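You operate a simulated robot arm through the tools that you are given. There is no shell and no other tool. Be economical: measure what you need, move in short steps, check, and stop when the job is done.

The job below is to be done with a simulated two-armed robot. You get a single attempt, and the scene is never put back.

## Task
Hold the green tub on the top of the trestle table steady with one hand and put the fuse from the top of the trestle table in it with the other.

The check looks at the end state, three seconds after you hand in, the way a careful person would. Anything else that was tipped, shoved, dropped, spilled or broken makes it a failure.

## Robot
Two 6-joint arms with two-finger grippers on one trunk, on a base that drives. Base frame: it is fixed to the floor where the robot stands at the start and does not move with it; the origin is under the middle of the robot, x ahead of it, y to its left, z up. Units: cm, degrees, N and s.
The left shoulder is at the start at [3, 17.8, 98.8], the right one opposite. With the tool pointing down near the work surface each hand reaches from about 52 to 82 cm from the robot's upright axis, wherever it stands, measured 20 degrees to its own side. Payload 2.54 kg a hand.
The tool frame of a hand sits at the grasp point between the pads (the TCP): z along the fingers, y along the line on which they close. The tips reach 3 cm beyond it. Largest opening 11.6 cm; the body of the gripper starts 9.5 cm behind the TCP.
Orientation is that of the tool frame in the base frame, as a unit quaternion [x, y, z, w]. With the fingers straight down and closing along the base's y, the tool's x points along the base's -x, its y along +y and its z along -z.

## Interface
- The arms move only by the tool drive_tool. It takes "left_rows", "right_rows" or both (then of equal length, played together; a hand with none holds still); each is a list of rows, each a list of 7 numbers: the shift along the tool's x, y, z in cm, then the turn, a rotation vector about the tool's x, y, z in degrees, then the closure in counts, from 0 (fully open) to 255 (shut). In form: [[x, y, z, ax, ay, az, claw], ...]. A call has 1 to 8 rows; each row shifts and turns the commanded pose from where the row before left it, along the tool's axes as they then stand. Each row takes 0.2 s and may step no farther than 5 cm and 8.6 degrees from the row before; otherwise, or with a gripper value out of range, the whole call is refused. A pose out of reach is approached as far as the arm can. The call stops where the force on the tool passes 40 N (or 10 N more than at its start, if that is more) or the arm is blocked; 0.2 s more then pass. The fingers move at their own pace (about 15.3 cm/s each) and stop on an object; they squeeze with about 36 N. The grip force told is the motor's: it shows also when the fingers shut on nothing. Time passes only in rows, and 0.2 s behind the last, so rows that do not move let the fingers close. The reply holds the time, the measured pose of the TCP, the force on the tool along the base axes, the opening and the grip force, in the units named above and with some noise, with the torque about the TCP (base axes, N m) and any sound that the robot's microphone picked up.
- Cameras (640 x 400 px; columns grow to the right, rows downward): "scene" is now at [3.26, -4.51, 170.91]; the picture's right is [-0.57, -0.82, 0.00], its down [-0.64, 0.44, -0.63] and it looks along [0.52, -0.36, -0.77] (base axes); focal length 260 px, centre (320, 200). "left" rides on the left gripper at [6.9, 1.5, -12.2] in its tool frame; the picture's right is [-0.21, 0.98, 0.00], its down [-0.83, -0.18, -0.53] and it looks along [-0.52, -0.12, 0.85] (tool axes); focal length 251 px, centre (320, 200). "right" rides on the right gripper at [6.9, -1.5, -12.2] in its tool frame; the picture's right is [0.21, 0.98, 0.00], its down [-0.83, 0.18, -0.53] and it looks along [-0.52, 0.11, 0.85] (tool axes); focal length 251 px, centre (320, 200). There is no depth. A picture from a camera that has moved, and an enlarged one, comes with that camera's place and axes in the base frame and with its lens.
- capture(camera): a new picture of that camera. The clock stands still meanwhile.
- raise_lower(by): slides the trunk up (or, below 0, down) by that many cm; the arms and the scene camera ride with it, the base frame stays. It gives what a move gives, with no picture.
- roll_base(legs): drives the robot by 1 to 6 legs, each [ahead, left, turn to the left] in cm, cm and degrees, along the robot's own axes; the way and the turn of a leg run together, so that a leg with both is an arc; at most 150 cm and 180 degrees a leg. The arms and the cameras ride along, it lands a little off, and it stops where it bumps. It gives what a move gives.
- aim_head(pan, tilt): turns the head with the scene camera to pan (to the left, within 143 degrees either way) and tilt (down, from -29 to 69), counted from straight ahead of the robot. It gives what a move gives.
- enlarge(camera, box): a new picture of the part [left, top, right, bottom] of that camera's present view, enlarged. The clock stands still meanwhile.
- sign_off(): hands the job in; it is judged then, once.

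Go step by step. Nothing tells you exact positions but the pictures and the camera data: compare them with the known pose of the tool, close in by small moves and look again before you grip or let go. The budget is 120 turns and 88 pictures, counting those below and the enlarged ones. Unless the task says otherwise, let go and move clear before handing in, and close with one line.

The tools are called after ">>>" as a command line: name --argument value ..., lists and objects as JSON in quotes. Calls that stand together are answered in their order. drive_tool: Moves the arms, as the interface text tells. Its arguments: {"type":"object","properties":{"left_rows":{"type":"array","items":{"type":"array","items":{"type":"number"}}},"right_rows":{"type":"array","items":{"type":"array","items":{"type":"number"}}}},"required":[]} The other tools are called the same way: raise_lower (by) slides the trunk up or down; roll_base (legs) drives the base; aim_head (pan, tilt) turns the head that bears the scene camera; capture (camera) takes a picture; enlarge (camera, box) takes an enlarged picture of a part of a camera's view; sign_off () hands the job in.

At the start:

```text
time_s: 0.0
left_tcp_pos: [51.01, -0.4, 114.52]
left_tool_rot: [0.0, 1.0, 0.0, 0.001]
left_force: [-0.2, 0.5, -0.1]
left_ft_torque: [-0.03, -0.04, -0.01]
left_grip_width: 11.57
left_finger_force: 0.0
right_tcp_pos: [27.17, -37.26, 114.26]
right_tool_rot: [0.0, 1.0, 0.0, 0.0]
right_force: [-0.4, -0.1, 0.4]
right_ft_torque: [0.0, 0.0, 0.02]
right_grip_width: 11.6
right_finger_force: 0.0
trunk travel left (down, up): [-20.0, 34.0]
robot x, y, heading: [-0.25, 0.14, -0.3]
head pan, tilt: [-34.5, 50.6]
```

scene: 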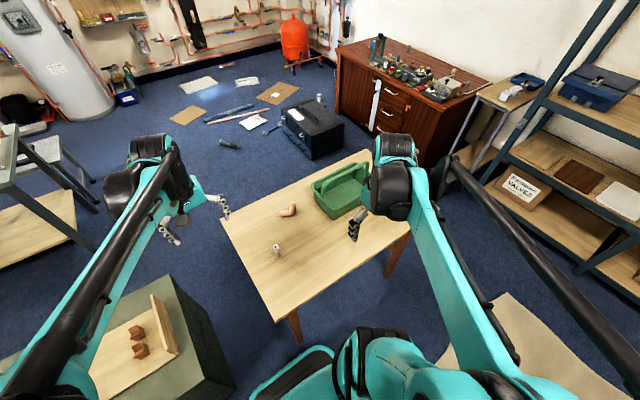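
right: 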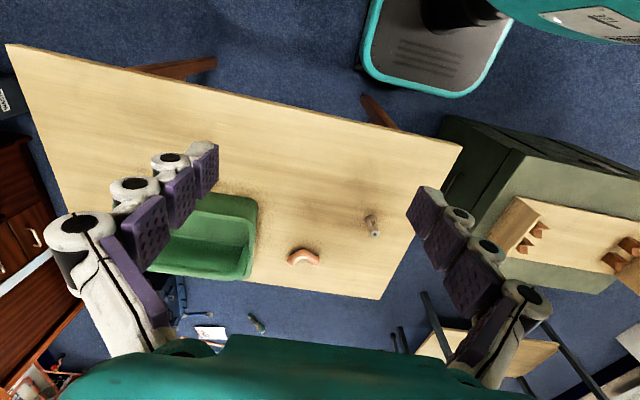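
left: 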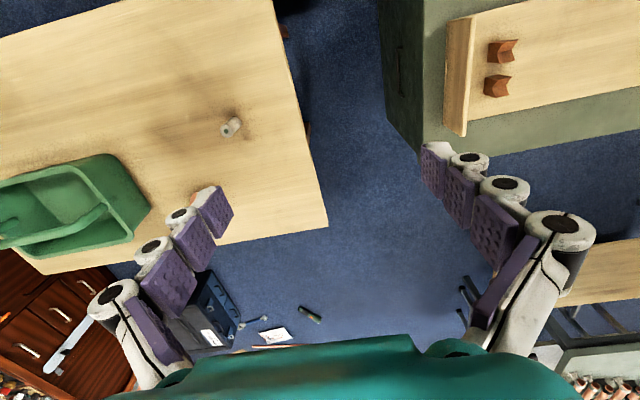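

The table carries a green tub with a handle, an orange-ish part and a small fuse-like item. I'll zoom in to identify them.

>>> enlarge --camera "scene" --box '[220, 150, 420, 300]'

>>> enlarge --camera "right" --box '[140, 160, 420, 320]'

```text
2.67 times, centred on (320, 225) of scene
camera zoom: at [3.26, -4.51, 170.91], right [-0.57, -0.82, 0.0], down [-0.64, 0.44, -0.63], along [0.52, -0.36, -0.77], focal length 694 px, centre (320, 133)
```

zoom: 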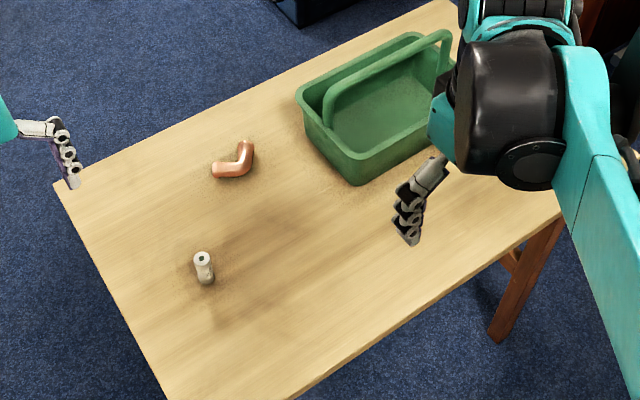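

```text
2.29 times, centred on (280, 240) of right
camera zoom: at [20.07, -38.66, 126.42], right [-0.21, 0.98, 0.0], down [0.83, 0.18, 0.53], along [0.52, 0.11, -0.85], focal length 575 px, centre (411, 109)
```

zoom: 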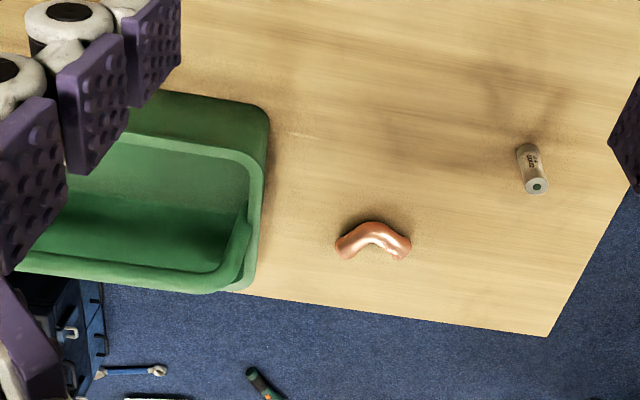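

The fuse is the upright white cylinder near (54,-18.5), about 6.5 cm tall on a table top at z≈74.7; the tub spans about x 54–72, y -46 to -73. I plan to move the base right ~33 cm, so I check the floor there first.

>>> aim_head --pan -90 --tilt 60

>>> capture --camera "scene"

```text
time_s: 1.2
left_tcp_pos: [51.04, -0.42, 114.51]
left_tool_rot: [0.0, 1.0, 0.0, 0.001]
left_force: [-0.5, -0.5, -0.2]
left_ft_torque: [0.04, -0.02, -0.02]
left_grip_width: 11.62
left_finger_force: 0.0
right_tcp_pos: [27.04, -37.17, 114.22]
right_tool_rot: [0.0, 1.0, -0.001, -0.001]
right_force: [0.5, 1.1, 0.1]
right_ft_torque: [0.01, 0.02, -0.01]
right_grip_width: 11.6
right_finger_force: 0.1
trunk travel left (down, up): [-20.0, 34.0]
robot x, y, heading: [0.09, 0.37, 0.1]
head pan, tilt: [-90.0, 60.0]
```

```text
82 pictures are left
camera scene: at [-3.03, -6.84, 169.73], right [-1.0, 0.0, 0.0], down [0.0, 0.87, -0.5], along [0.0, -0.5, -0.87], focal length 260 px, centre (320, 200)
```

scene: 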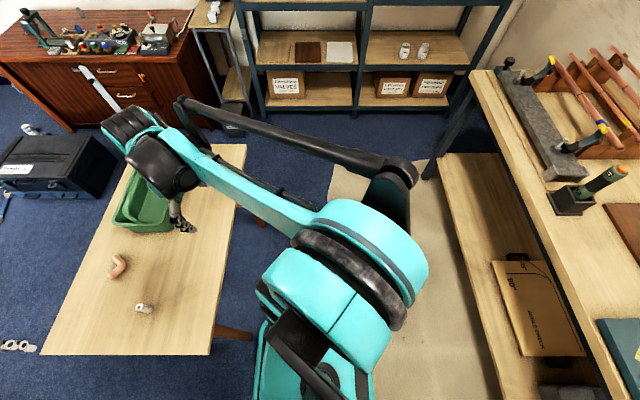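

The way to the right is clear apart from a flat floor mat. I drive right 33 cm.

>>> roll_base --legs '[[0, -33, 0]]'

>>> aim_head --pan -10 --tilt 52

>>> capture --camera "scene"

>>> capture --camera "right"

>>> capture --camera "left"

```text
time_s: 3.4
left_tcp_pos: [51.06, -33.87, 114.58]
left_tool_rot: [0.002, 1.0, 0.0, -0.001]
left_force: [-0.6, -0.2, 0.5]
left_ft_torque: [0.04, -0.02, 0.02]
left_grip_width: 11.6
left_finger_force: 0.0
right_tcp_pos: [26.88, -70.64, 114.15]
right_tool_rot: [0.001, 1.0, 0.0, 0.0]
right_force: [-0.3, -0.1, 0.5]
right_ft_torque: [0.01, 0.01, -0.03]
right_grip_width: 11.59
right_finger_force: 0.0
trunk travel left (down, up): [-20.0, 34.0]
robot x, y, heading: [-0.04, -33.15, -0.2]
head pan, tilt: [-90.0, 60.0]
```

```text
time_s: 5.0
left_tcp_pos: [50.94, -33.76, 114.6]
left_tool_rot: [0.002, 1.0, 0.0, 0.001]
left_force: [-0.5, 0.6, 0.7]
left_ft_torque: [0.02, -0.03, 0.0]
left_grip_width: 11.58
left_finger_force: 0.0
right_tcp_pos: [26.83, -70.51, 114.26]
right_tool_rot: [0.002, 1.0, 0.001, 0.0]
right_force: [0.5, 0.3, -0.2]
right_ft_torque: [-0.01, -0.03, 0.02]
right_grip_width: 11.61
right_finger_force: 0.1
trunk travel left (down, up): [-20.0, 34.0]
robot x, y, heading: [0.0, -32.89, -0.1]
head pan, tilt: [-10.0, 52.0]
```

```text
81 pictures are left
camera scene: at [4.31, -34.78, 170.72], right [-0.18, -0.98, 0.0], down [-0.78, 0.14, -0.62], along [0.61, -0.11, -0.79], focal length 260 px, centre (320, 200)
```

scene: 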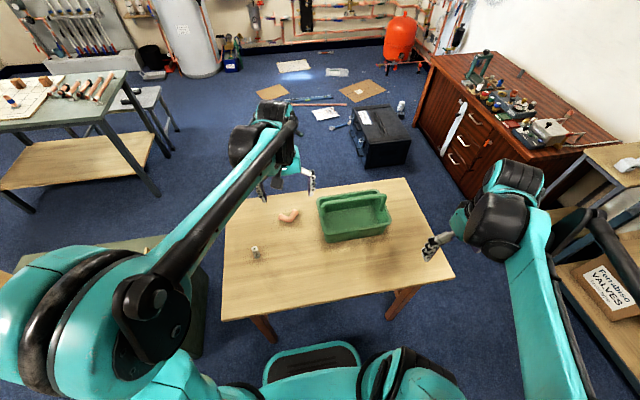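

```text
80 pictures are left
camera right: at [19.93, -71.98, 126.42], right [-0.21, 0.98, 0.0], down [0.83, 0.18, 0.53], along [0.52, 0.11, -0.85], focal length 251 px, centre (320, 200)
```

right: 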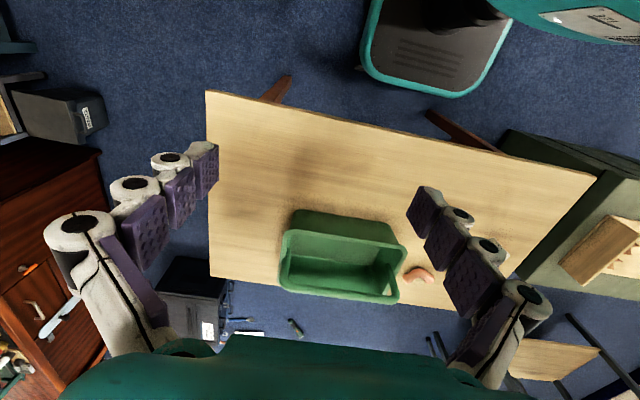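

```text
79 pictures are left
camera left: at [44.04, -32.29, 126.79], right [0.22, 0.98, 0.0], down [0.82, -0.18, 0.53], along [0.52, -0.12, -0.85], focal length 251 px, centre (320, 200)
```

left: 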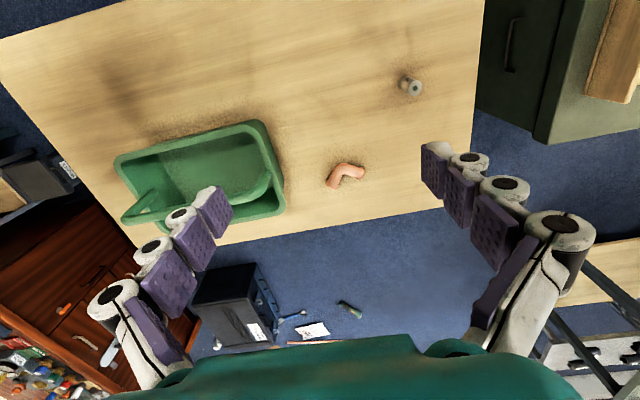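

>>> enlarge --camera "scene" --box '[300, 170, 412, 250]'

>>> enlarge --camera "right" --box '[260, 200, 420, 310]'

>>> enlarge --camera "left" --box '[100, 60, 440, 270]'

```text
5.00 times, centred on (356, 210) of scene
camera zoom: at [4.31, -34.78, 170.72], right [-0.18, -0.98, 0.0], down [-0.78, 0.14, -0.62], along [0.61, -0.11, -0.79], focal length 1302 px, centre (140, 150)
```

zoom: 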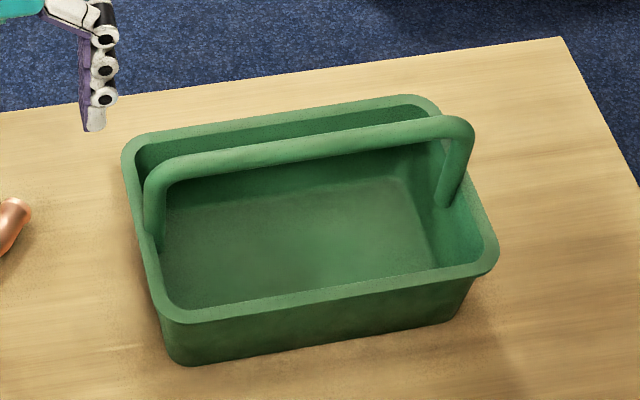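

```text
3.64 times, centred on (340, 255) of right
camera zoom: at [19.93, -71.98, 126.42], right [-0.21, 0.98, 0.0], down [0.83, 0.18, 0.53], along [0.52, 0.11, -0.85], focal length 914 px, centre (247, 0)
```

zoom: 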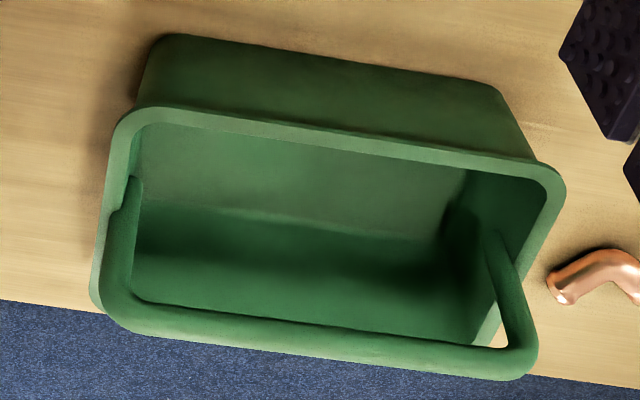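

```text
1.88 times, centred on (270, 165) of left
camera zoom: at [44.04, -32.29, 126.79], right [0.22, 0.98, 0.0], down [0.82, -0.18, 0.53], along [0.52, -0.12, -0.85], focal length 473 px, centre (414, 266)
```

zoom: 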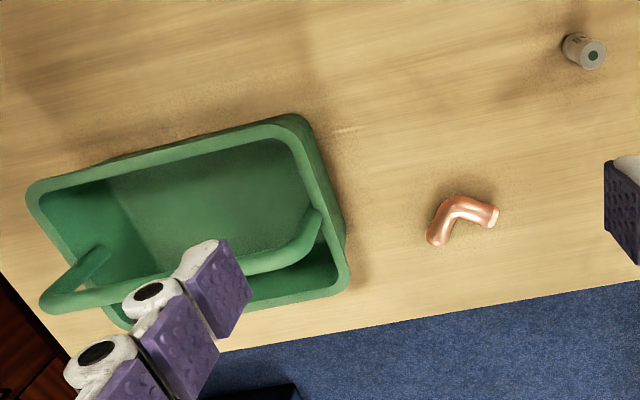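

Both views agree: tub rim x 54.5–71, y -46 to -72.5, rim z≈84.4, handle bar along y at x≈63, top z≈92; fuse at (54,-18.3). I move the right hand above the handle's right part and the left hand above the fuse.

>>> drive_tool --left_rows '[[-0.4, 2, 1.2, 0, 0, 0, 0], [-0.4, 2, 1.2, 0, 0, 0, 0], [-0.4, 2, 1.2, 0, 0, 0, 0], [-0.4, 2, 1.2, 0, 0, 0, 0], [-0.4, 2, 1.2, 0, 0, 0, 0], [-0.4, 2, 1.2, 0, 0, 0, 0], [-0.4, 2, 1.2, 0, 0, 0, 0], [-0.3, 1.5, 1.2, 0, 0, 0, 0]]' --right_rows '[[-4.5, 0.57, 0.75, 0, 0, 0, 0], [-4.5, 0.57, 0.75, 0, 0, 0, 0], [-4.5, 0.57, 0.75, 0, 0, 0, 0], [-4.5, 0.57, 0.75, 0, 0, 0, 0], [-4.5, 0.57, 0.75, 0, 0, 0, 0], [-4.5, 0.57, 0.75, 0, 0, 0, 0], [-4.5, 0.57, 0.75, 0, 0, 0, 0], [-4.5, 0.57, 0.75, 0, 0, 0, 0]]'

>>> drive_tool --right_rows '[[0, 0, 0, 0, 0, -8.2, 0], [0, 0, 0, 0, 0, -8.2, 0], [0, 0, 0, 0, 0, -8.2, 0], [0, 0, 0, 0, 0, -8.2, 0], [0, 0, 0, 0, 0, -8.2, 0], [0, 0, 0, 0, 0, -8.2, 0]]'

>>> drive_tool --right_rows '[[0, 0, 0, 0, 0, -8.2, 0], [0, 0, 0, 0, 0, -8.2, 0], [0, 0, 0, 0, 0, -8.2, 0], [0, 0, 0, 0, 0, -8.2, 0], [0, 0, 0, 0, 0, -8.0, 0], [0, 0, 0, 0, 0, 0, 0]]'

>>> capture --camera "right"

>>> capture --camera "left"

>>> capture --camera "scene"

```text
time_s: 6.8
left_tcp_pos: [54.32, -18.06, 104.92]
left_tool_rot: [0.002, 1.0, -0.001, 0.0]
left_force: [0.6, 0.5, -1.0]
left_ft_torque: [-0.01, 0.02, -0.02]
left_grip_width: 11.58
left_finger_force: 0.0
right_tcp_pos: [63.32, -65.85, 108.2]
right_tool_rot: [0.002, 1.0, -0.001, -0.001]
right_force: [0.0, 0.6, 0.2]
right_ft_torque: [-0.05, 0.05, 0.01]
right_grip_width: 11.59
right_finger_force: 0.0
trunk travel left (down, up): [-20.0, 34.0]
robot x, y, heading: [-0.01, -32.98, -0.5]
head pan, tilt: [-10.0, 52.0]
```

```text
time_s: 8.2
left_tcp_pos: [54.12, -18.19, 105.07]
left_tool_rot: [0.001, 1.0, 0.0, 0.0]
left_force: [0.4, -0.3, 0.4]
left_ft_torque: [-0.01, -0.01, -0.02]
left_grip_width: 11.59
left_finger_force: 0.1
right_tcp_pos: [63.0, -65.94, 108.2]
right_tool_rot: [-0.416, 0.909, 0.0, 0.0]
right_force: [0.2, 0.4, 0.2]
right_ft_torque: [-0.01, -0.01, -0.03]
right_grip_width: 11.63
right_finger_force: 0.1
trunk travel left (down, up): [-20.0, 34.0]
robot x, y, heading: [0.45, -33.16, -0.2]
head pan, tilt: [-10.0, 52.0]
```

```text
time_s: 9.6
left_tcp_pos: [54.1, -18.25, 105.08]
left_tool_rot: [0.002, 1.0, 0.001, -0.001]
left_force: [0.2, -0.2, -0.4]
left_ft_torque: [0.01, 0.02, -0.04]
left_grip_width: 11.6
left_finger_force: 0.1
right_tcp_pos: [62.9, -66.17, 108.19]
right_tool_rot: [-0.706, 0.708, -0.001, 0.0]
right_force: [0.1, 0.5, -0.7]
right_ft_torque: [-0.03, 0.02, 0.02]
right_grip_width: 11.61
right_finger_force: 0.1
trunk travel left (down, up): [-20.0, 34.0]
robot x, y, heading: [0.17, -33.29, -0.1]
head pan, tilt: [-10.0, 52.0]
```

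```text
75 pictures are left
camera right: at [64.33, -72.96, 120.42], right [-0.98, -0.21, 0.0], down [-0.18, 0.83, 0.53], along [-0.11, 0.52, -0.85], focal length 251 px, centre (320, 200)
```

right: 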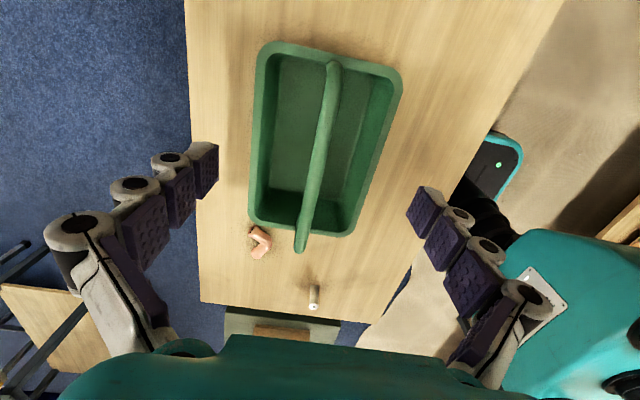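

```text
74 pictures are left
camera left: at [47.1, -16.71, 117.24], right [0.22, 0.98, 0.0], down [0.82, -0.18, 0.53], along [0.52, -0.12, -0.85], focal length 251 px, centre (320, 200)
```

left: 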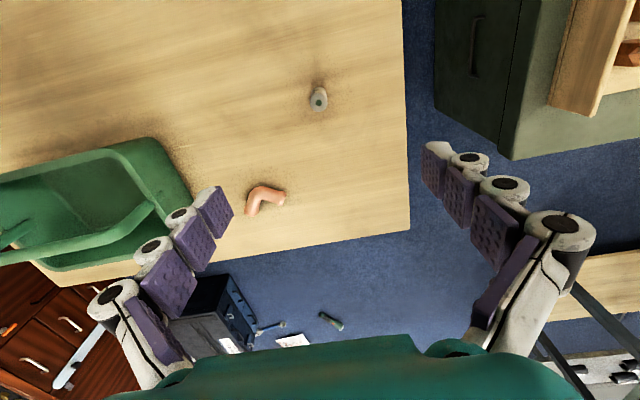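

```text
73 pictures are left
camera scene: at [4.33, -34.77, 170.72], right [-0.18, -0.98, 0.0], down [-0.78, 0.14, -0.62], along [0.61, -0.11, -0.79], focal length 260 px, centre (320, 200)
```

scene: 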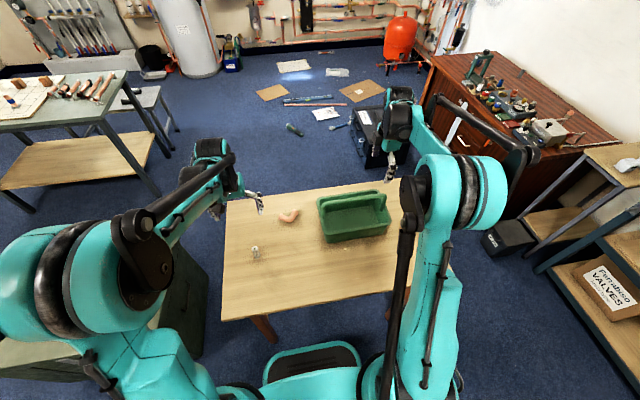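

The handle bar appears at x≈62.4 near y=-66, and the fuse stays at about (54,-18.3). I descend partway with both hands and look.

>>> drive_tool --left_rows '[[0, 0, 3, 0, 0, 0, 0], [0, 0, 3, 0, 0, 0, 0], [0, 0, 3, 0, 0, 0, 0], [0, 0, 3, 0, 0, 0, 0], [0, 0, 3, 0, 0, 0, 0]]' --right_rows '[[0, 0.4, 2.4, 0, 0, 0, 0], [0, 0, 2.4, 0, 0, 0, 0], [0, 0, 2.4, 0, 0, 0, 0], [0, 0, 2.4, 0, 0, 0, 0], [0, 0, 2.4, 0, 0, 0, 0]]'

>>> capture --camera "right"

>>> capture --camera "left"

>>> enlarge --camera "scene" --box '[200, 150, 440, 300]'

```text
time_s: 10.8
left_tcp_pos: [54.22, -18.22, 89.77]
left_tool_rot: [0.002, 1.0, 0.0, 0.0]
left_force: [-0.5, 0.0, 0.3]
left_ft_torque: [-0.03, 0.04, 0.01]
left_grip_width: 11.56
left_finger_force: 0.1
right_tcp_pos: [62.64, -65.9, 96.12]
right_tool_rot: [-0.706, 0.708, 0.001, -0.001]
right_force: [0.4, -0.5, 0.4]
right_ft_torque: [-0.01, 0.0, 0.01]
right_grip_width: 11.56
right_finger_force: 0.1
trunk travel left (down, up): [-20.0, 34.0]
robot x, y, heading: [0.06, -33.59, -0.0]
head pan, tilt: [-10.0, 52.0]
```

```text
72 pictures are left
camera right: at [64.13, -72.94, 108.26], right [-0.98, -0.21, 0.0], down [-0.18, 0.83, 0.53], along [-0.11, 0.52, -0.85], focal length 251 px, centre (320, 200)
```

right: 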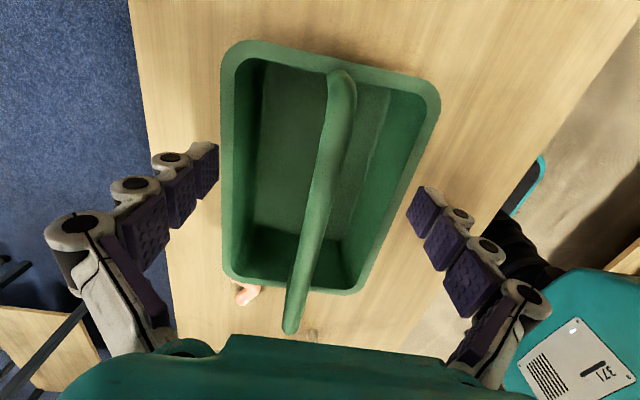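

```text
71 pictures are left
camera left: at [47.3, -16.68, 102.03], right [0.22, 0.98, 0.0], down [0.83, -0.18, 0.53], along [0.52, -0.12, -0.85], focal length 251 px, centre (320, 200)
```

left: 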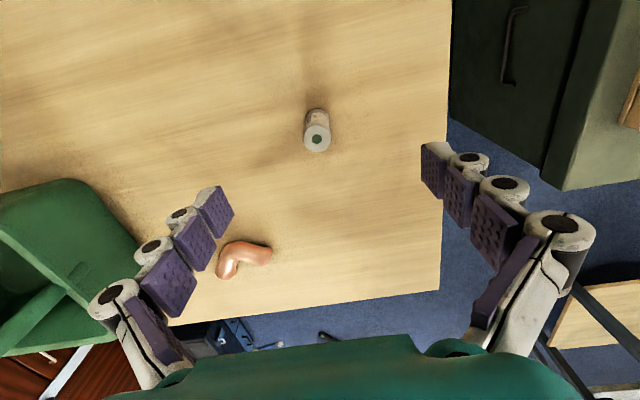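

```text
2.67 times, centred on (320, 225) of scene
camera zoom: at [4.51, -34.77, 170.71], right [-0.18, -0.98, 0.0], down [-0.78, 0.14, -0.61], along [0.61, -0.11, -0.79], focal length 694 px, centre (320, 133)
```

zoom: 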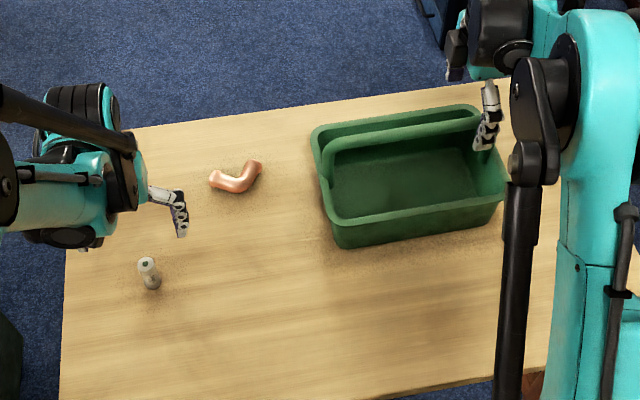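

Both aim points check out (fuse (54.3,-18.6), bar x≈62.4). I lower the right hand onto the bar and close it, while the left straddles the fuse.

>>> drive_tool --left_rows '[[0, -0.4, 2, 0, 0, 0, 0], [0, 0, 2, 0, 0, 0, 0], [0, 0, 2, 0, 0, 0, 0], [0, 0, 2, 0, 0, 0, 0], [0, 0, 1, 0, 0, 0, 0]]' --right_rows '[[0, 0.2, 1, 0, 0, 0, 0], [0, 0, 1, 0, 0, 0, 0], [0, 0, 1, 0, 0, 0, 0], [0, 0, 1, 0, 0, 0, 0], [0, 0, 1, 0, 0, 0, 0]]'

>>> capture --camera "right"

>>> capture --camera "left"

>>> enlarge --camera "scene" --box '[300, 150, 412, 250]'

```text
time_s: 12.0
left_tcp_pos: [54.34, -18.75, 80.92]
left_tool_rot: [0.002, 1.0, 0.0, -0.001]
left_force: [0.5, 0.3, -0.4]
left_ft_torque: [0.0, 0.0, -0.04]
left_grip_width: 11.58
left_finger_force: 0.0
right_tcp_pos: [62.46, -66.1, 91.16]
right_tool_rot: [-0.706, 0.708, -0.001, 0.0]
right_force: [-0.2, 0.5, -0.4]
right_ft_torque: [-0.01, 0.02, 0.01]
right_grip_width: 11.58
right_finger_force: 0.1
trunk travel left (down, up): [-20.0, 34.0]
robot x, y, heading: [-0.26, -32.96, -0.2]
head pan, tilt: [-10.0, 52.0]
```

```text
69 pictures are left
camera right: at [63.85, -72.9, 103.43], right [-0.98, -0.21, 0.0], down [-0.18, 0.83, 0.53], along [-0.11, 0.52, -0.85], focal length 251 px, centre (320, 200)
```

right: 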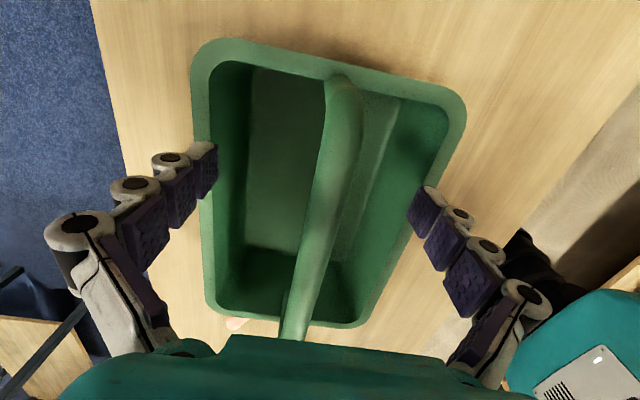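

```text
68 pictures are left
camera left: at [47.24, -17.19, 93.13], right [0.22, 0.98, 0.0], down [0.83, -0.18, 0.53], along [0.52, -0.12, -0.85], focal length 251 px, centre (320, 200)
```

left: 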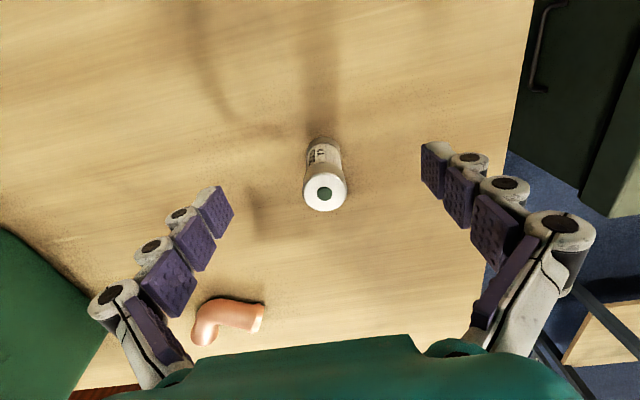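

```text
4.00 times, centred on (356, 200) of scene
camera zoom: at [4.38, -34.78, 170.72], right [-0.18, -0.98, 0.0], down [-0.78, 0.14, -0.62], along [0.61, -0.11, -0.79], focal length 1042 px, centre (176, 200)
```

zoom: 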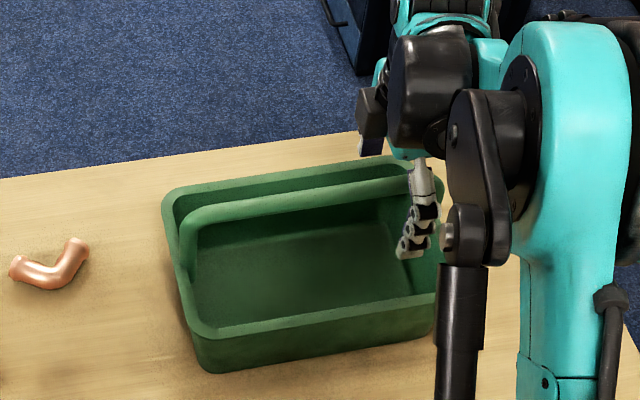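

Both pad pairs are centred within a few mm. I trim, close the right hand on the handle bar, and lower the left to fuse mid-height.

>>> drive_tool --left_rows '[[0, 0.2, 0.6, 0, 0, 0, 0], [-0.1, 0, 0.6, 0, 0, 0, 0], [0, 0, 0.5, 0, 0, 0, 0], [0, 0, 0, 0, 0, 0, 0], [0, 0, 0, 0, 0, 0, 0]]' --right_rows '[[0, 0.3, 0, 0, 0, 0, 0], [0, 0, 0, 0, 0, 0, 80], [0, 0, 0, 0, 0, 0, 150], [0, 0, 0, 0, 0, 0, 255], [0, 0, 0, 0, 0, 0, 255]]'

>>> capture --camera "right"

>>> capture --camera "left"

```text
time_s: 13.2
left_tcp_pos: [54.28, -18.44, 79.28]
left_tool_rot: [0.002, 1.0, -0.001, 0.0]
left_force: [0.8, -0.6, 0.4]
left_ft_torque: [-0.06, 0.02, -0.03]
left_grip_width: 11.58
left_finger_force: 0.0
right_tcp_pos: [62.0, -65.91, 91.26]
right_tool_rot: [-0.707, 0.707, 0.001, 0.0]
right_force: [0.2, -0.3, 0.8]
right_ft_torque: [0.03, 0.04, 0.25]
right_grip_width: 1.52
right_finger_force: 35.8
trunk travel left (down, up): [-20.0, 34.0]
robot x, y, heading: [0.01, -33.04, -0.1]
head pan, tilt: [-10.0, 52.0]
```

```text
66 pictures are left
camera right: at [63.5, -72.84, 103.5], right [-0.98, -0.21, 0.0], down [-0.18, 0.83, 0.53], along [-0.11, 0.52, -0.85], focal length 251 px, centre (320, 200)
```

right: 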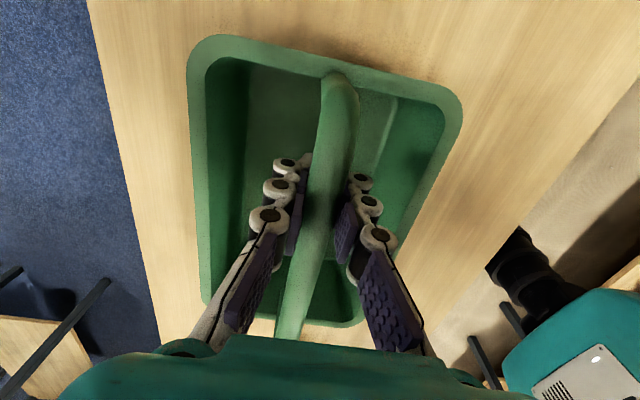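

```text
65 pictures are left
camera left: at [47.28, -17.02, 91.48], right [0.22, 0.98, 0.0], down [0.82, -0.18, 0.53], along [0.52, -0.12, -0.85], focal length 251 px, centre (320, 200)
```

left: 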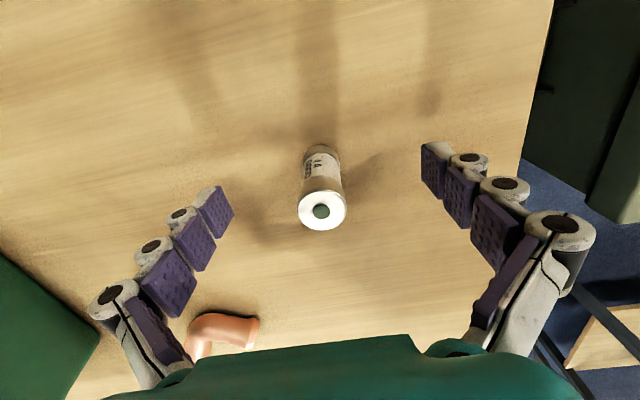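

The right hand holds the handle firmly (1.5 cm). The fuse axis lies between the left pads, so I close the left hand.

>>> drive_tool --left_rows '[[0, 0, 0, 0, 0, 0, 80], [0, 0, 0, 0, 0, 0, 150], [0, 0, 0, 0, 0, 0, 200], [0, 0, 0, 0, 0, 0, 255], [0, 0, 0, 0, 0, 0, 255], [0, 0, -0.5, 0, 0, 0, 255], [0, 0, -1.5, 0, 0, 0, 255], [0, 0, -2, 0, 0, 0, 255]]'

>>> capture --camera "left"

>>> enlarge --camera "scene" --box '[200, 170, 440, 300]'

```text
time_s: 15.0
left_tcp_pos: [54.27, -18.54, 83.42]
left_tool_rot: [0.002, 1.0, 0.0, 0.0]
left_force: [0.0, 0.0, -0.6]
left_ft_torque: [-0.02, 0.02, 0.02]
left_grip_width: 2.28
left_finger_force: 36.4
right_tcp_pos: [62.03, -66.05, 91.24]
right_tool_rot: [-0.706, 0.709, 0.0, 0.0]
right_force: [-2.3, -0.9, -0.3]
right_ft_torque: [0.11, -0.07, 0.09]
right_grip_width: 1.5
right_finger_force: 36.7
trunk travel left (down, up): [-20.0, 34.0]
robot x, y, heading: [0.08, -33.58, -0.0]
head pan, tilt: [-10.0, 52.0]
```

```text
64 pictures are left
camera left: at [47.29, -16.94, 95.6], right [0.22, 0.98, 0.0], down [0.82, -0.18, 0.53], along [0.52, -0.12, -0.85], focal length 251 px, centre (320, 200)
```

left: 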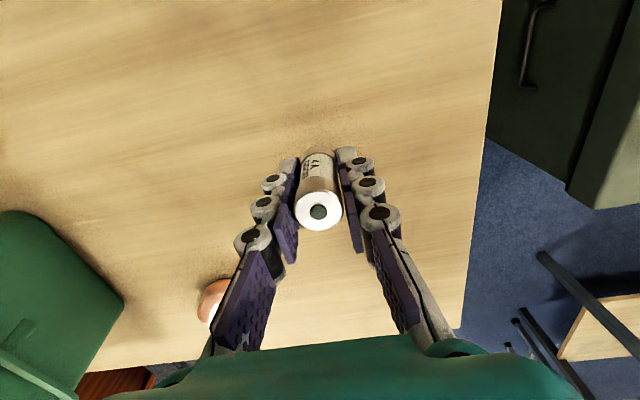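

```text
2.67 times, centred on (320, 235) of scene
camera zoom: at [4.31, -34.79, 170.72], right [-0.18, -0.98, 0.0], down [-0.78, 0.14, -0.62], along [0.61, -0.11, -0.79], focal length 694 px, centre (320, 107)
```

zoom: 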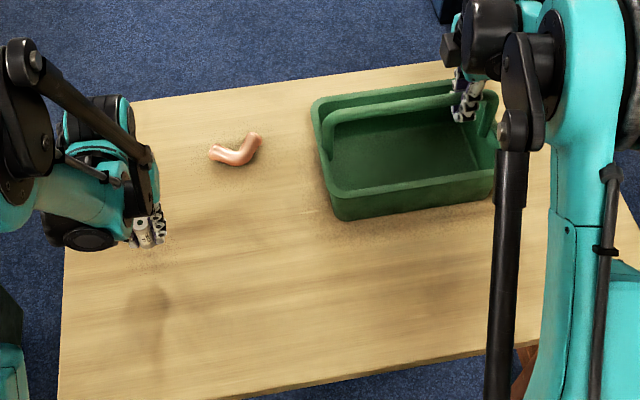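

The fuse is held upright and clear. I raise it above the handle and carry it over the front half of the tub.

>>> drive_tool --left_rows '[[0, 0, -4, 0, 0, 0, 255], [0, 0, -4, 0, 0, 0, 255], [0, 0, -4, 0, 0, 0, 255], [0, 0, -4, 0, 0, 0, 255]]'

>>> drive_tool --left_rows '[[-0.6, -4.2, 0, 0, 0, 0, 255], [-0.6, -4.2, 0, 0, 0, 0, 255], [-0.6, -4.2, 0, 0, 0, 0, 255], [-0.6, -4.2, 0, 0, 0, 0, 255], [-0.6, -4.2, 0, 0, 0, 0, 255], [-0.6, -4.2, 0, 0, 0, 0, 255], [-0.6, -4.2, 0, 0, 0, 0, 255]]'

>>> capture --camera "left"

>>> capture --camera "scene"

>>> capture --camera "right"

```text
time_s: 16.0
left_tcp_pos: [54.28, -18.71, 99.4]
left_tool_rot: [0.001, 1.0, 0.0, 0.0]
left_force: [-0.1, 0.2, -0.4]
left_ft_torque: [0.03, -0.04, -0.01]
left_grip_width: 2.26
left_finger_force: 36.1
right_tcp_pos: [61.91, -66.02, 91.28]
right_tool_rot: [-0.707, 0.708, 0.0, 0.0]
right_force: [-1.5, -1.5, 2.7]
right_ft_torque: [-0.09, -0.11, 0.08]
right_grip_width: 1.54
right_finger_force: 35.7
trunk travel left (down, up): [-20.0, 34.0]
robot x, y, heading: [0.12, -33.15, -0.1]
head pan, tilt: [-10.0, 52.0]
```

```text
time_s: 17.6
left_tcp_pos: [58.18, -47.64, 99.44]
left_tool_rot: [0.001, 1.0, 0.001, 0.0]
left_force: [-0.3, -0.4, -1.1]
left_ft_torque: [0.01, -0.01, 0.03]
left_grip_width: 2.24
left_finger_force: 35.9
right_tcp_pos: [62.04, -65.98, 91.31]
right_tool_rot: [-0.706, 0.708, 0.0, 0.0]
right_force: [-0.6, -0.5, 0.6]
right_ft_torque: [-0.29, 0.04, 0.05]
right_grip_width: 1.54
right_finger_force: 36.6
trunk travel left (down, up): [-20.0, 34.0]
robot x, y, heading: [0.25, -33.6, -0.1]
head pan, tilt: [-10.0, 52.0]
```

```text
62 pictures are left
camera left: at [51.27, -46.09, 111.52], right [0.22, 0.98, 0.0], down [0.82, -0.18, 0.53], along [0.52, -0.12, -0.85], focal length 251 px, centre (320, 200)
```

left: 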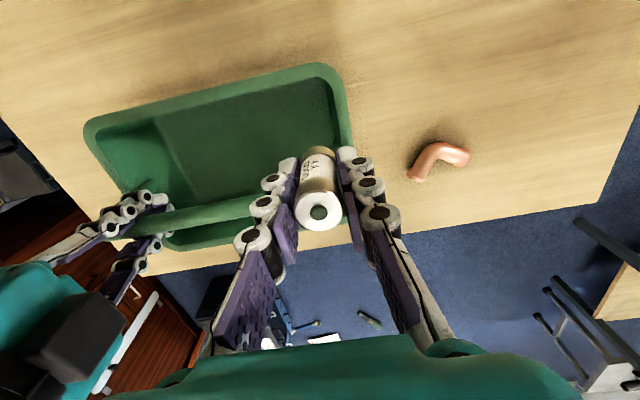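

```text
61 pictures are left
camera scene: at [4.3, -34.83, 170.72], right [-0.18, -0.98, 0.0], down [-0.78, 0.14, -0.62], along [0.61, -0.11, -0.79], focal length 260 px, centre (320, 200)
```

scene: 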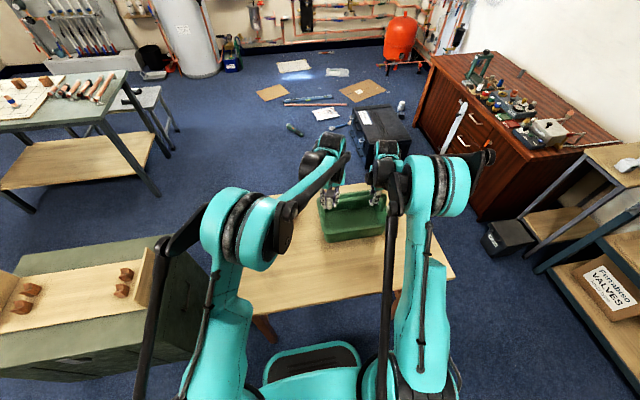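

```text
60 pictures are left
camera right: at [63.5, -72.85, 103.5], right [-0.98, -0.21, 0.0], down [-0.18, 0.83, 0.53], along [-0.11, 0.52, -0.85], focal length 251 px, centre (320, 200)
```

right: 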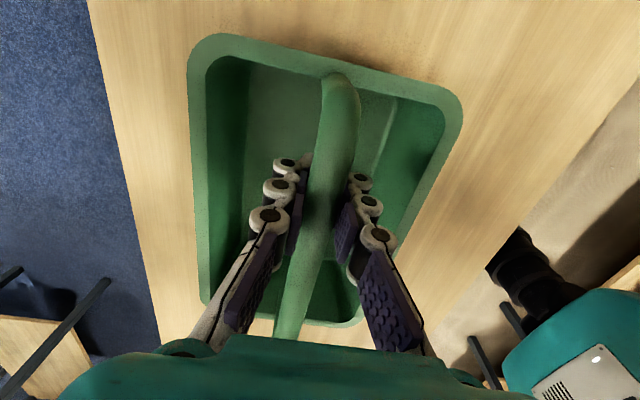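

The fuse is at the tub's left end; the tub is unmoved. I shift ~4.7 cm farther in and descend partly.

>>> drive_tool --left_rows '[[-0.2, -2.4, 0, 0, 0, 0, 255], [-0.2, -2.3, 0, 0, 0, 0, 255], [0, 0, 2, 0, 0, 0, 255], [0, 0, 2, 0, 0, 0, 255], [0, 0, 2, 0, 0, 0, 255], [0, 0, 2, 0, 0, 0, 255]]'

>>> capture --camera "left"

>>> enlarge --camera "scene" --box '[270, 130, 420, 250]'

>>> capture --camera "right"

```text
time_s: 19.0
left_tcp_pos: [58.88, -52.52, 91.05]
left_tool_rot: [0.002, 1.0, 0.0, -0.001]
left_force: [0.2, 0.2, -1.3]
left_ft_torque: [0.04, 0.03, -0.02]
left_grip_width: 2.26
left_finger_force: 36.2
right_tcp_pos: [62.0, -66.07, 91.37]
right_tool_rot: [-0.706, 0.708, 0.0, 0.001]
right_force: [-0.5, -0.7, 0.0]
right_ft_torque: [0.03, 0.06, 0.06]
right_grip_width: 1.54
right_finger_force: 36.2
trunk travel left (down, up): [-20.0, 34.0]
robot x, y, heading: [0.11, -33.47, -0.2]
head pan, tilt: [-10.0, 52.0]
```

```text
59 pictures are left
camera left: at [51.87, -51.01, 103.34], right [0.22, 0.98, 0.0], down [0.82, -0.18, 0.53], along [0.52, -0.12, -0.85], focal length 251 px, centre (320, 200)
```

left: 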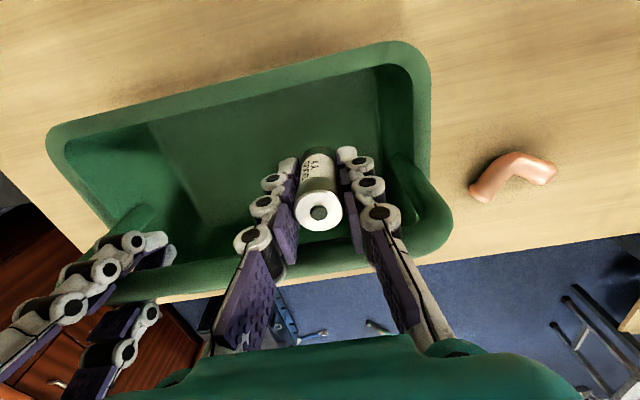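

```text
3.33 times, centred on (345, 190) of scene
camera zoom: at [4.33, -34.79, 170.72], right [-0.18, -0.98, 0.0], down [-0.78, 0.14, -0.62], along [0.61, -0.11, -0.79], focal length 868 px, centre (237, 233)
```

zoom: 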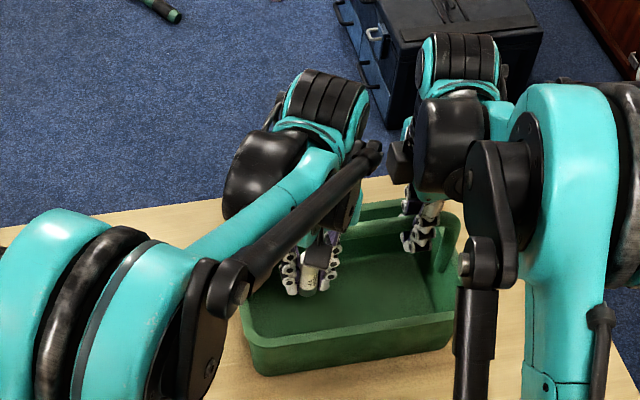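

```text
57 pictures are left
camera right: at [63.5, -72.86, 103.49], right [-0.98, -0.21, 0.0], down [-0.18, 0.83, 0.53], along [-0.11, 0.52, -0.85], focal length 251 px, centre (320, 200)
```

right: 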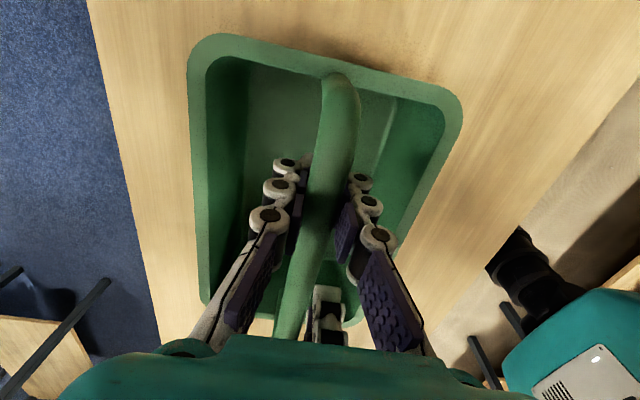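

Clearances look fine: the fuse is in the front half between the front wall and the handle. I continue down in small steps, nudging 0.3 cm toward the front.

>>> drive_tool --left_rows '[[0.3, 0, 1, 0, 0, 0, 255], [0, 0, 1.2, 0, 0, 0, 255], [0, 0, 1.2, 0, 0, 0, 255], [0, 0, 1.2, 0, 0, 0, 255], [0, 0, 1.2, 0, 0, 0, 255], [0, 0, 1.2, 0, 0, 0, 255]]'

>>> capture --camera "left"

>>> capture --camera "right"

>>> enlarge --camera "scene" --box '[300, 150, 412, 250]'

```text
time_s: 20.4
left_tcp_pos: [58.48, -52.69, 84.19]
left_tool_rot: [0.002, 1.0, 0.0, 0.0]
left_force: [0.1, -0.9, 0.4]
left_ft_torque: [0.0, 0.02, -0.01]
left_grip_width: 2.44
left_finger_force: 0.1
right_tcp_pos: [62.07, -66.05, 91.41]
right_tool_rot: [-0.707, 0.708, 0.0, 0.0]
right_force: [-0.5, -1.7, 0.2]
right_ft_torque: [0.02, 0.0, 0.03]
right_grip_width: 1.53
right_finger_force: 36.2
trunk travel left (down, up): [-20.0, 34.0]
robot x, y, heading: [-0.13, -33.34, -0.4]
head pan, tilt: [-10.0, 52.0]
```

```text
56 pictures are left
camera left: at [51.53, -51.09, 96.53], right [0.22, 0.98, 0.0], down [0.82, -0.18, 0.53], along [0.52, -0.12, -0.85], focal length 251 px, centre (320, 200)
```

left: 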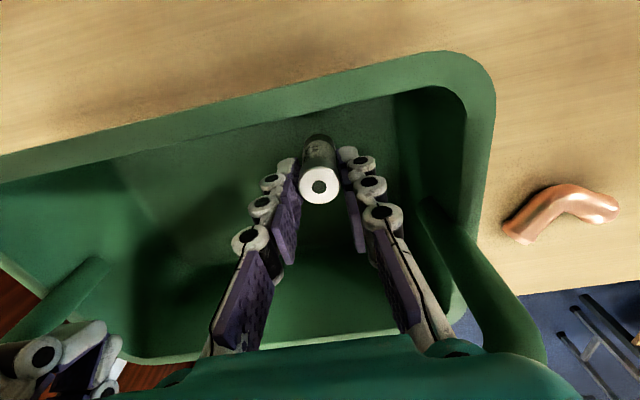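

```text
55 pictures are left
camera right: at [63.5, -72.86, 103.49], right [-0.98, -0.21, 0.0], down [-0.18, 0.83, 0.53], along [-0.11, 0.52, -0.85], focal length 251 px, centre (320, 200)
```

right: 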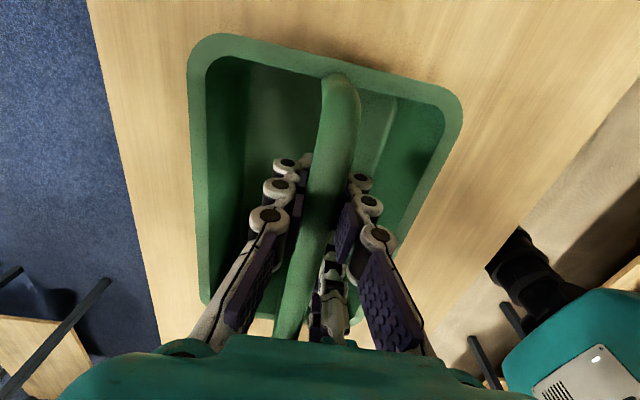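

```text
4.00 times, centred on (356, 200) of scene
camera zoom: at [4.33, -34.8, 170.72], right [-0.18, -0.98, 0.0], down [-0.78, 0.14, -0.62], along [0.61, -0.11, -0.79], focal length 1042 px, centre (176, 200)
```

zoom: 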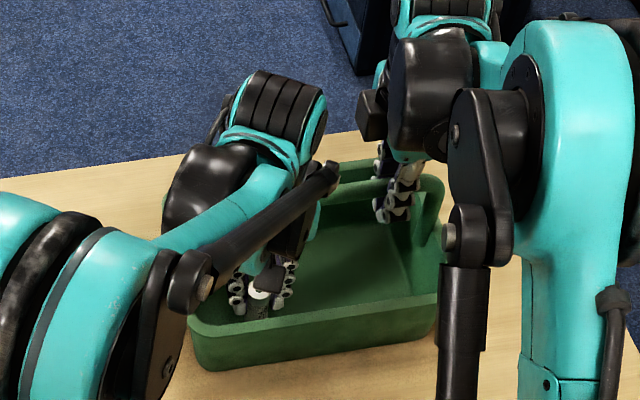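

The left grip reads 0 N with 2.44 cm opening: the fuse seems to have slipped down inside the tub. I let a short moment pass without moving and look again.

>>> drive_tool --left_rows '[[0, 0, 0, 0, 0, 0, 255], [0, 0, 0, 0, 0, 0, 255]]'

>>> enlarge --camera "left" --box '[200, 100, 440, 260]'

```text
time_s: 21.0
left_tcp_pos: [58.55, -52.59, 84.34]
left_tool_rot: [0.002, 1.0, 0.0, 0.0]
left_force: [-0.1, 0.4, 0.4]
left_ft_torque: [0.02, -0.03, -0.01]
left_grip_width: 2.27
left_finger_force: 35.7
right_tcp_pos: [61.99, -66.09, 91.19]
right_tool_rot: [-0.706, 0.708, 0.0, 0.0]
right_force: [-1.9, -0.6, 0.4]
right_ft_torque: [0.04, -0.06, 0.02]
right_grip_width: 1.54
right_finger_force: 36.2
trunk travel left (down, up): [-20.0, 34.0]
robot x, y, heading: [0.21, -33.4, -0.2]
head pan, tilt: [-10.0, 52.0]
```

```text
2.50 times, centred on (320, 180) of left
camera zoom: at [51.53, -51.08, 96.55], right [0.22, 0.98, 0.0], down [0.82, -0.18, 0.53], along [0.52, -0.12, -0.85], focal length 629 px, centre (320, 250)
```

zoom: 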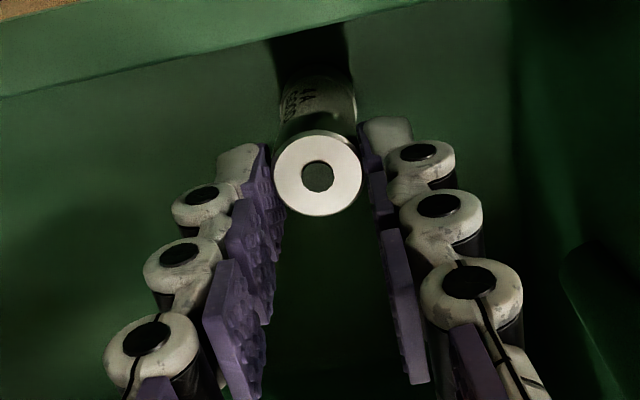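

The fuse slid down and was re-gripped at its very top, with its base at about the tub floor (≈75.5). I open partway to release it standing and check.

>>> drive_tool --left_rows '[[0, 0, 0, 0, 0, 0, 190], [0, 0, 0, 0, 0, 0, 160], [0, 0, 0, 0, 0, 0, 150], [0, 0, 0, 0, 0, 0, 150]]'

>>> capture --camera "left"

```text
time_s: 22.0
left_tcp_pos: [58.57, -52.59, 84.52]
left_tool_rot: [0.002, 1.0, -0.001, -0.001]
left_force: [0.3, 0.7, 0.8]
left_ft_torque: [0.01, 0.01, 0.0]
left_grip_width: 4.77
left_finger_force: 0.0
right_tcp_pos: [62.15, -66.01, 91.27]
right_tool_rot: [-0.706, 0.708, 0.0, 0.0]
right_force: [-0.5, -1.1, 0.2]
right_ft_torque: [0.03, -0.03, 0.01]
right_grip_width: 1.52
right_finger_force: 36.2
trunk travel left (down, up): [-20.0, 34.0]
robot x, y, heading: [-0.26, -33.53, -0.1]
head pan, tilt: [-10.0, 52.0]
```

```text
52 pictures are left
camera left: at [51.53, -51.08, 96.56], right [0.22, 0.98, 0.0], down [0.83, -0.18, 0.53], along [0.52, -0.12, -0.85], focal length 251 px, centre (320, 200)
```

left: 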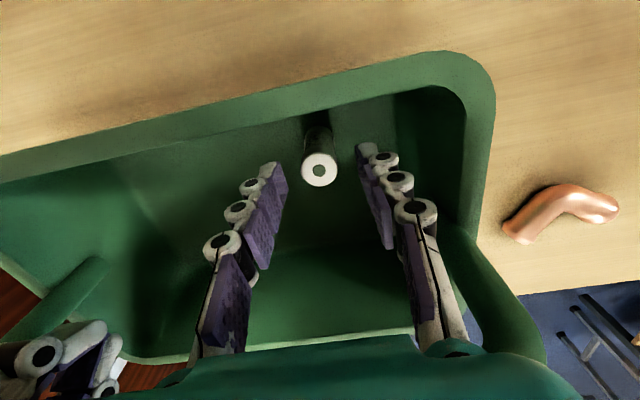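

The fuse stands free on the tub floor. I withdraw the left hand straight up and then back toward its own side.

>>> drive_tool --left_rows '[[0, 0, -1.5, 0, 0, 0, 150], [0, 0, -3, 0, 0, 0, 150], [0, 0, -4, 0, 0, 0, 150], [0, 0, -4, 0, 0, 0, 150], [0, 0, -4, 0, 0, 0, 150], [0, 0, -4, 0, 0, 0, 150]]'

>>> drive_tool --left_rows '[[0, 4, 0, 0, 0, 0, 150], [0, 4, 0, 0, 0, 0, 150], [0, 4, 0, 0, 0, 0, 150], [0, 4, 0, 0, 0, 0, 150], [0, 4, 0, 0, 0, 0, 150], [0, 4, 0, 0, 0, 0, 150]]'

>>> drive_tool --right_rows '[[0, 0, 0, 0, 0, 0, 200], [0, 0, 0, 0, 0, 0, 120], [0, 0, 0, 0, 0, 0, 60], [0, 0, 0, 0, 0, 0, 60], [0, 0, -2, 0, 0, 0, 60], [0, 0, -4, 0, 0, 0, 60], [0, 0, -4, 0, 0, 0, 60], [0, 0, -4, 0, 0, 0, 60]]'

>>> capture --camera "right"

>>> capture --camera "scene"

>>> enlarge --camera "scene" --box '[220, 150, 440, 290]'

```text
time_s: 23.4
left_tcp_pos: [58.55, -52.9, 104.77]
left_tool_rot: [0.001, 1.0, 0.0, 0.001]
left_force: [-1.0, -0.8, 1.0]
left_ft_torque: [-0.03, -0.02, 0.03]
left_grip_width: 4.78
left_finger_force: 0.0
right_tcp_pos: [61.92, -65.94, 91.3]
right_tool_rot: [-0.707, 0.707, 0.0, 0.0]
right_force: [-1.0, -0.6, -0.3]
right_ft_torque: [0.36, -0.05, 0.15]
right_grip_width: 1.52
right_finger_force: 36.5
trunk travel left (down, up): [-20.0, 34.0]
robot x, y, heading: [0.5, -33.07, -0.1]
head pan, tilt: [-10.0, 52.0]
```

```text
time_s: 24.8
left_tcp_pos: [58.55, -28.8, 104.7]
left_tool_rot: [0.002, 1.0, -0.001, 0.0]
left_force: [0.3, -0.5, 0.2]
left_ft_torque: [0.01, -0.01, 0.03]
left_grip_width: 4.77
left_finger_force: 0.1
right_tcp_pos: [62.02, -66.04, 91.3]
right_tool_rot: [-0.706, 0.708, 0.0, 0.0]
right_force: [-1.2, 0.0, -1.2]
right_ft_torque: [0.13, -0.01, 0.03]
right_grip_width: 1.54
right_finger_force: 36.0
trunk travel left (down, up): [-20.0, 34.0]
robot x, y, heading: [-0.31, -33.12, -0.5]
head pan, tilt: [-10.0, 52.0]
```

```text
time_s: 26.6
left_tcp_pos: [58.57, -28.73, 104.91]
left_tool_rot: [0.002, 1.0, -0.001, 0.001]
left_force: [0.1, 0.4, -0.3]
left_ft_torque: [0.01, 0.0, -0.01]
left_grip_width: 4.8
left_finger_force: 0.0
right_tcp_pos: [62.03, -66.06, 105.26]
right_tool_rot: [-0.706, 0.708, 0.0, 0.0]
right_force: [-0.5, -0.2, 0.5]
right_ft_torque: [0.0, 0.01, 0.01]
right_grip_width: 8.91
right_finger_force: 0.0
trunk travel left (down, up): [-20.0, 34.0]
robot x, y, heading: [0.23, -33.57, 0.1]
head pan, tilt: [-10.0, 52.0]
```

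```text
51 pictures are left
camera right: at [63.53, -72.87, 117.49], right [-0.98, -0.21, 0.0], down [-0.18, 0.83, 0.53], along [-0.11, 0.52, -0.85], focal length 251 px, centre (320, 200)
```

right: 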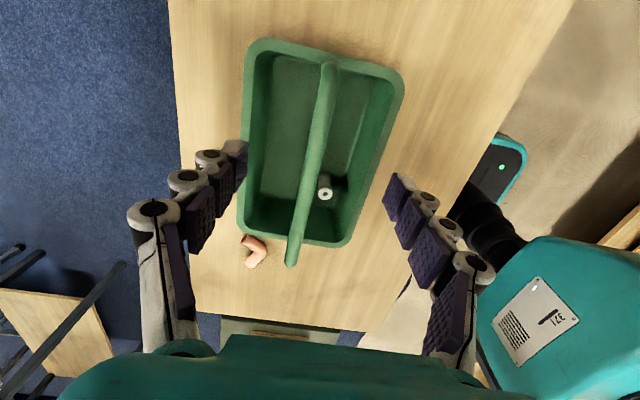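

```text
50 pictures are left
camera scene: at [4.25, -34.73, 170.72], right [-0.18, -0.98, 0.0], down [-0.78, 0.14, -0.62], along [0.61, -0.11, -0.79], focal length 260 px, centre (320, 200)
```

scene: 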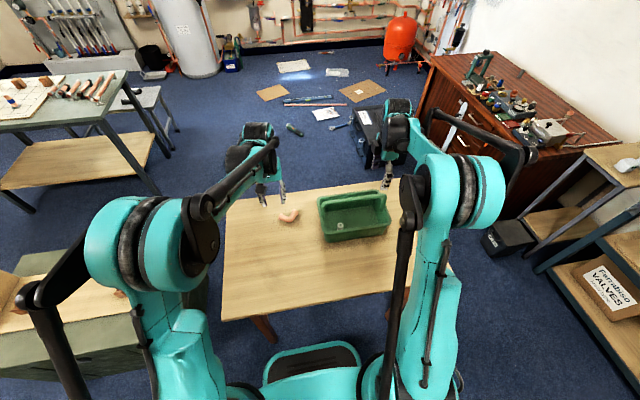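

```text
2.86 times, centred on (330, 220) of scene
camera zoom: at [4.25, -34.73, 170.72], right [-0.18, -0.98, 0.0], down [-0.78, 0.14, -0.62], along [0.61, -0.11, -0.79], focal length 744 px, centre (291, 143)
```

zoom: 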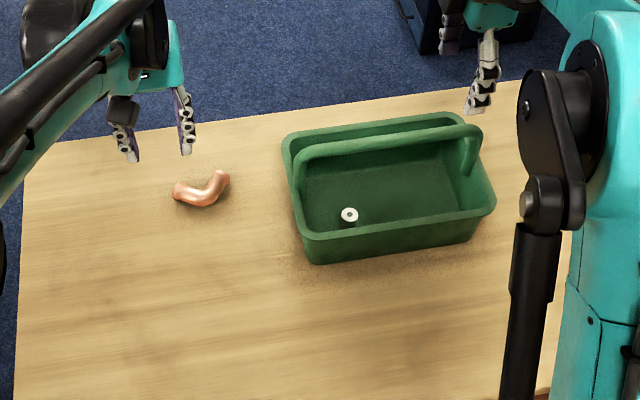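

The fuse stands inside the tub, the tub and copper elbow are undisturbed, and both hands are clear. I hand in.

>>> sign_off

```text
The job is handed in.
```

The fuse is standing upright in the green tub. The right hand held the tub by its handle throughout, and both hands are now clear. On the way down the left grip slipped and the fuse slid the last few centimetres to the tub floor, but it stayed upright, and nothing else in the pictures looks disturbed.
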